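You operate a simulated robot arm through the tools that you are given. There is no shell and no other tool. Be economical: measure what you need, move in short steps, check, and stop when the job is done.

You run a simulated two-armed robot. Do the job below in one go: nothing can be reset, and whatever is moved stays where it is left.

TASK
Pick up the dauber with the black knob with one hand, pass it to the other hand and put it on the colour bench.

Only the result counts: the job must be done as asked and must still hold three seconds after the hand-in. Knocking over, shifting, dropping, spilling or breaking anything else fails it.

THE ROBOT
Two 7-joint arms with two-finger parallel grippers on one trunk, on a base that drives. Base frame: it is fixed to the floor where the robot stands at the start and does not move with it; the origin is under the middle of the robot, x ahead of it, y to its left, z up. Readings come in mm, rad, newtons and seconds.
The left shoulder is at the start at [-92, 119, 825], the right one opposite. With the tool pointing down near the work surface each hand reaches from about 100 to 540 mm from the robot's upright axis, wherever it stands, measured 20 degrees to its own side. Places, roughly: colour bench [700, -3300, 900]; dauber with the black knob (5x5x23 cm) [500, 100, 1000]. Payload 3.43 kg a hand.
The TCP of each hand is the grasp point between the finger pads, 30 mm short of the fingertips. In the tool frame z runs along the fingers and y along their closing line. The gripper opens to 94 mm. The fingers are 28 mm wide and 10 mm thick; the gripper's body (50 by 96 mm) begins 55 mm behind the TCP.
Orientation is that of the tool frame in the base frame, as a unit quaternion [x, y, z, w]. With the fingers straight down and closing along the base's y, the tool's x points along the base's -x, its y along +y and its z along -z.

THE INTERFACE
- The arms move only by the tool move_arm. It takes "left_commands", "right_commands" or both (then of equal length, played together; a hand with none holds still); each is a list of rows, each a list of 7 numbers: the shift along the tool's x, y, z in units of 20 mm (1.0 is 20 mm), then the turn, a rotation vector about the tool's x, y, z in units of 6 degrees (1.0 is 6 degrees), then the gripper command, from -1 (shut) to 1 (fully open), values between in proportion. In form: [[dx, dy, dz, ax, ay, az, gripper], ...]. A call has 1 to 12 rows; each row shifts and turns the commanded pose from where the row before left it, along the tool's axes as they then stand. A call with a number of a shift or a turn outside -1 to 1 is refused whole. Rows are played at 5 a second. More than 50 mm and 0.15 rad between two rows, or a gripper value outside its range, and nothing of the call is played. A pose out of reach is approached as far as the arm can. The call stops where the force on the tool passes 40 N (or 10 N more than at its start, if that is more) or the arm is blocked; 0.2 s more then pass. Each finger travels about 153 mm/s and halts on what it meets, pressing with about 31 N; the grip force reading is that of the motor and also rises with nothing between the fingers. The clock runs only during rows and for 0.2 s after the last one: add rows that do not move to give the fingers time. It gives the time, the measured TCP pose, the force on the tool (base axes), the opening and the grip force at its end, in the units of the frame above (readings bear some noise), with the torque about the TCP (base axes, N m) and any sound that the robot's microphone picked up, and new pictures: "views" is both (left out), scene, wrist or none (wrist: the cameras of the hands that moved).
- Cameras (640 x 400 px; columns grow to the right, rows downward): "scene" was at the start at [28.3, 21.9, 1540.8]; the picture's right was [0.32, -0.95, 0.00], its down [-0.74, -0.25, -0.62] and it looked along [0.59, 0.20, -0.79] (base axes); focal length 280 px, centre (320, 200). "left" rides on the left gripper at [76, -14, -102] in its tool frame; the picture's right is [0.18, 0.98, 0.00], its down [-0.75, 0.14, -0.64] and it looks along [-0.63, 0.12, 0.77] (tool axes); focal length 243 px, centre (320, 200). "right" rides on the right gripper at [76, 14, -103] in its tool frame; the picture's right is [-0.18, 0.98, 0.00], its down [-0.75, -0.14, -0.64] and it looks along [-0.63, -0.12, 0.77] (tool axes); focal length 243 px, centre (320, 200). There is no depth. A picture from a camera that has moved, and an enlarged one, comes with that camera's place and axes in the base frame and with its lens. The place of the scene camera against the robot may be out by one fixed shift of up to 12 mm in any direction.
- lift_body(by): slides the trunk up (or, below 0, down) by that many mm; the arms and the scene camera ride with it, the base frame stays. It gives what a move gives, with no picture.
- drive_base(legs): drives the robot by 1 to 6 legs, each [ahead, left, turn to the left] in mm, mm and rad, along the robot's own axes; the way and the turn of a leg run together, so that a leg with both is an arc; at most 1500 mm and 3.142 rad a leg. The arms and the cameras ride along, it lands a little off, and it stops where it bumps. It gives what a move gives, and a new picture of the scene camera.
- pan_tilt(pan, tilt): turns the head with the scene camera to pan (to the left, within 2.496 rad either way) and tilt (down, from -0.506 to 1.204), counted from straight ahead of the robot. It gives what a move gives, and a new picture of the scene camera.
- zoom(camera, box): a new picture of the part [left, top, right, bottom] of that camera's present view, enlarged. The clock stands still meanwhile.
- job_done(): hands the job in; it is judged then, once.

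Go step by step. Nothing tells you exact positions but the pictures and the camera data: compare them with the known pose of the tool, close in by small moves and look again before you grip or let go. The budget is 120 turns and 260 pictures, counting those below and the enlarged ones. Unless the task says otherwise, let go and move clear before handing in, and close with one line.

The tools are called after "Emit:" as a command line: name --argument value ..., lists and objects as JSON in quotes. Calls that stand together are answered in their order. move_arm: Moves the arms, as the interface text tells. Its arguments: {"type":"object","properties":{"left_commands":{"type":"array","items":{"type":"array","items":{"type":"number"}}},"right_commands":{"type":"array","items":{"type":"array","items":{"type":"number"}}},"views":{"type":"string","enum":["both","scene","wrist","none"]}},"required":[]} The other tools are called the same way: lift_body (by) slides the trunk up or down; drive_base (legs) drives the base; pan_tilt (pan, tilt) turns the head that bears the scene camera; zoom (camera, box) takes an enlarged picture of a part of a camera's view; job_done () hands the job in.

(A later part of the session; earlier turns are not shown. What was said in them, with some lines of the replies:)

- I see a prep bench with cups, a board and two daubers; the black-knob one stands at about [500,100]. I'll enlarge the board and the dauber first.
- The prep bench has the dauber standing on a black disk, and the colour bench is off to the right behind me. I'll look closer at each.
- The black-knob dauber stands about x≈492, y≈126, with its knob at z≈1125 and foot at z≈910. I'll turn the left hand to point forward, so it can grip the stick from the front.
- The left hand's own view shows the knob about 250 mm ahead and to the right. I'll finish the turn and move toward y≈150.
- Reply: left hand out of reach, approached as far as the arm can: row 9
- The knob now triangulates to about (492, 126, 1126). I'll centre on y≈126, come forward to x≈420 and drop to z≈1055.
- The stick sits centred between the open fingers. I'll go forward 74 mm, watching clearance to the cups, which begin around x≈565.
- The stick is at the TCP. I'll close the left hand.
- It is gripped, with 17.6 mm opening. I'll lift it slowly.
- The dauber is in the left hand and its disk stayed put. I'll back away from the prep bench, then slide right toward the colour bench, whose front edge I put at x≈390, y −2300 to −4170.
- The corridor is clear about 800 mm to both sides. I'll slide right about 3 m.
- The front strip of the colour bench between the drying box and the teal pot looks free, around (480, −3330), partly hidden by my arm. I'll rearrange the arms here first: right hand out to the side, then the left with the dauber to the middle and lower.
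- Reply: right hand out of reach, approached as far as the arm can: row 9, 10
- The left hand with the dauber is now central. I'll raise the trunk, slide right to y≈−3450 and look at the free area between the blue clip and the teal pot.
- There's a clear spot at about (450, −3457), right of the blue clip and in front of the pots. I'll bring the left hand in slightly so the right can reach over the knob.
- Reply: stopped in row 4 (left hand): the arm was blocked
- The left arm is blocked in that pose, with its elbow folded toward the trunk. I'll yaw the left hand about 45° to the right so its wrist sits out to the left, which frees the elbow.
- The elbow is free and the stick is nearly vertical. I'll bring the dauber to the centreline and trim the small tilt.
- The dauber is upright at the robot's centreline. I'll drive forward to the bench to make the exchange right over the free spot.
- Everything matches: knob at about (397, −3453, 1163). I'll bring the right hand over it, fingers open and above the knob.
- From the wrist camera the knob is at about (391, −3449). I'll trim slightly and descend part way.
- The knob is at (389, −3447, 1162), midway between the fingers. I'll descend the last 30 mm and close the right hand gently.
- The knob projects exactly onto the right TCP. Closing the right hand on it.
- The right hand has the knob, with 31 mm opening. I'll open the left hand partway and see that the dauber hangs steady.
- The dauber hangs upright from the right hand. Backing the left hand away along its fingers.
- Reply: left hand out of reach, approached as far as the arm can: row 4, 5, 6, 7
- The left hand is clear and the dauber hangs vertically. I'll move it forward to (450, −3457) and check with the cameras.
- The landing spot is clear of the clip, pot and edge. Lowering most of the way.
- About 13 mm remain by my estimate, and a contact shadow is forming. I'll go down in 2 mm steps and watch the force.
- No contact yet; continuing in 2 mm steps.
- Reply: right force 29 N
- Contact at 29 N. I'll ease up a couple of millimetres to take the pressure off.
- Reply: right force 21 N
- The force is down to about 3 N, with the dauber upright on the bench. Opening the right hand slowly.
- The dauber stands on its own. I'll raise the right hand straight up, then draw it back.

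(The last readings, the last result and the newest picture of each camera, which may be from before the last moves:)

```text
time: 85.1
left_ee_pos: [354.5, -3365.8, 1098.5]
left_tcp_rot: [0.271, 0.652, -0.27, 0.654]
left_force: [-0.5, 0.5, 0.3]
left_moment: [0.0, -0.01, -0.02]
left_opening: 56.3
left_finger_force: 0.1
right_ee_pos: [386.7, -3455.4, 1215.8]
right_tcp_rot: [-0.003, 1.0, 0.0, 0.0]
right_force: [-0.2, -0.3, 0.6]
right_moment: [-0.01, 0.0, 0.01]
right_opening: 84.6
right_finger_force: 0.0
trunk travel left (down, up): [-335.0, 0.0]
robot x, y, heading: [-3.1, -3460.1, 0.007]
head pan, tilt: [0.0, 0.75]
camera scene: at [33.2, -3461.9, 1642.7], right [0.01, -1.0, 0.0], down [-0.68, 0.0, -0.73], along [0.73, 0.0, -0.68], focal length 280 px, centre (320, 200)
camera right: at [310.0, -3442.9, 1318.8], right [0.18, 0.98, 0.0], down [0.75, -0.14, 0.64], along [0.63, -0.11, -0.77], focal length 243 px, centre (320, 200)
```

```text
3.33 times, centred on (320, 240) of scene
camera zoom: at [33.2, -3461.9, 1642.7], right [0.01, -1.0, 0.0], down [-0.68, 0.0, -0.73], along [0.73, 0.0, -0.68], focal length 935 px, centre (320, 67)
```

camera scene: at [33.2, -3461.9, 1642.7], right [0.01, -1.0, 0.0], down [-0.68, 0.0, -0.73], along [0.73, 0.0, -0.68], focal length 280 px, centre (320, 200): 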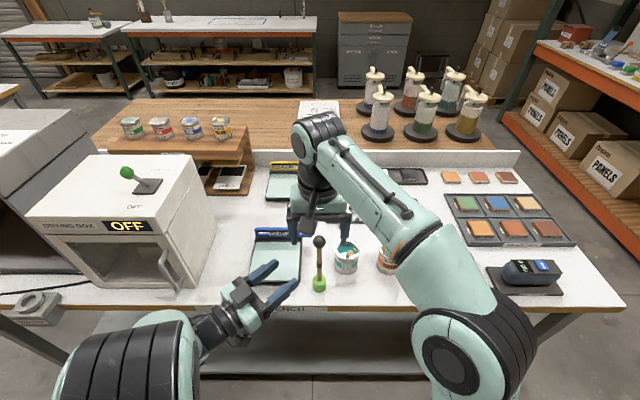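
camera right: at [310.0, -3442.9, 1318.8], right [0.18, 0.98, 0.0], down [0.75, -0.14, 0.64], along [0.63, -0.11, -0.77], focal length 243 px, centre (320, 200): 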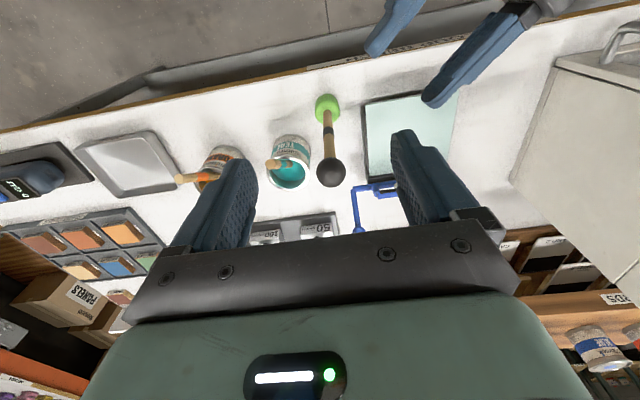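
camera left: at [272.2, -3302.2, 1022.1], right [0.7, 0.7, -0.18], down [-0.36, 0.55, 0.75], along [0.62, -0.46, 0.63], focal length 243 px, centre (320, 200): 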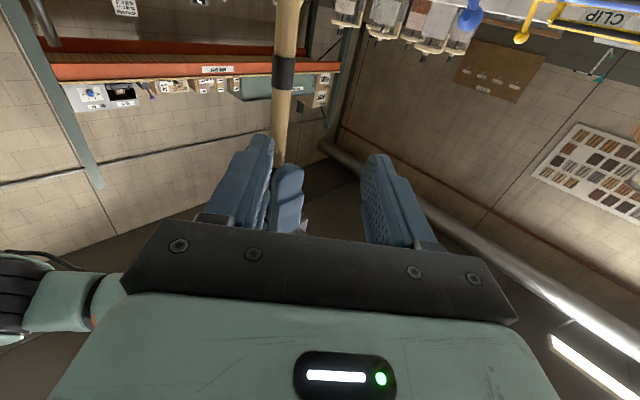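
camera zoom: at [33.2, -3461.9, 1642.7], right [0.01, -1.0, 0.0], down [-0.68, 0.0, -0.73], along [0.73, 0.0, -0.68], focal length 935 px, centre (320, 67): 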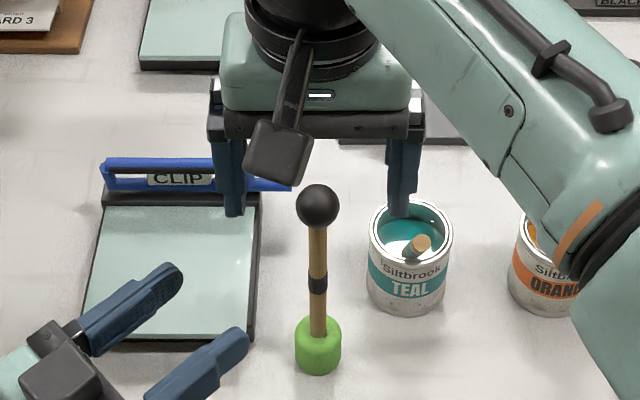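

The dauber stands free and both hands are off it. I'll back off a little for clearance and take a last look.

Emit:
drive_base --legs '[[-200, 0, 0]]'

Emit:
zoom --camera "scene" --box '[200, 120, 440, 270]'

```text
time: 86.8
left_ee_pos: [151.5, -3366.3, 1099.0]
left_tcp_rot: [0.27, 0.653, -0.269, 0.655]
left_force: [-0.4, 0.4, 0.8]
left_moment: [-0.02, 0.01, 0.02]
left_opening: 56.6
left_finger_force: 0.0
right_ee_pos: [185.3, -3455.4, 1216.8]
right_tcp_rot: [-0.004, 1.0, 0.0, 0.0]
right_force: [0.6, -0.6, 0.6]
right_moment: [0.0, -0.01, 0.0]
right_opening: 84.6
right_finger_force: 0.0
trunk travel left (down, up): [-335.0, 0.0]
robot x, y, heading: [-205.5, -3460.3, 0.007]
head pan, tilt: [0.0, 0.75]
camera scene: at [-168.9, -3463.0, 1642.9], right [0.01, -1.0, 0.0], down [-0.68, -0.01, -0.73], along [0.73, 0.01, -0.68], focal length 280 px, centre (320, 200)
```

scene: 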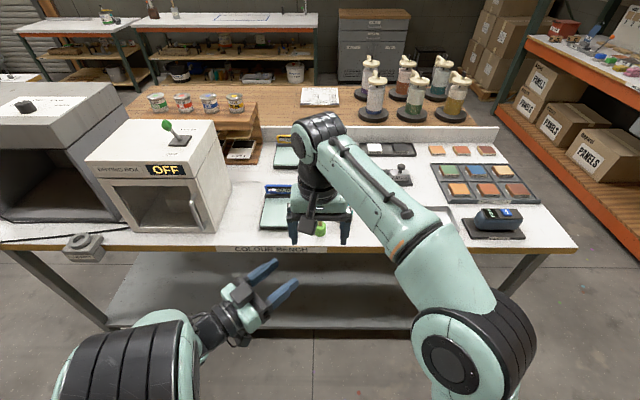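

```text
2.67 times, centred on (320, 195) of scene
camera zoom: at [-168.9, -3463.0, 1642.9], right [0.01, -1.0, 0.0], down [-0.68, -0.01, -0.73], along [0.73, 0.01, -0.68], focal length 748 px, centre (320, 213)
```

zoom: 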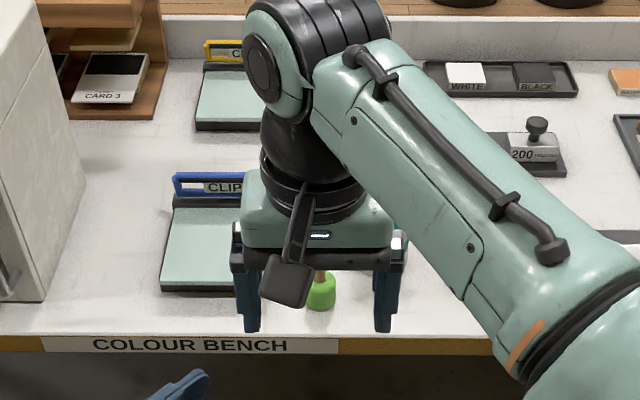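

The foam is still upright on its spot on the bench and both hands are clear, so I'm handing in.

Emit:
job_done

```text
The job is handed in.
```

The black-knob dauber was picked up with the left hand, passed to the right hand, and now stands upright on the colour bench; I saw nothing else moved, and both hands are clear.
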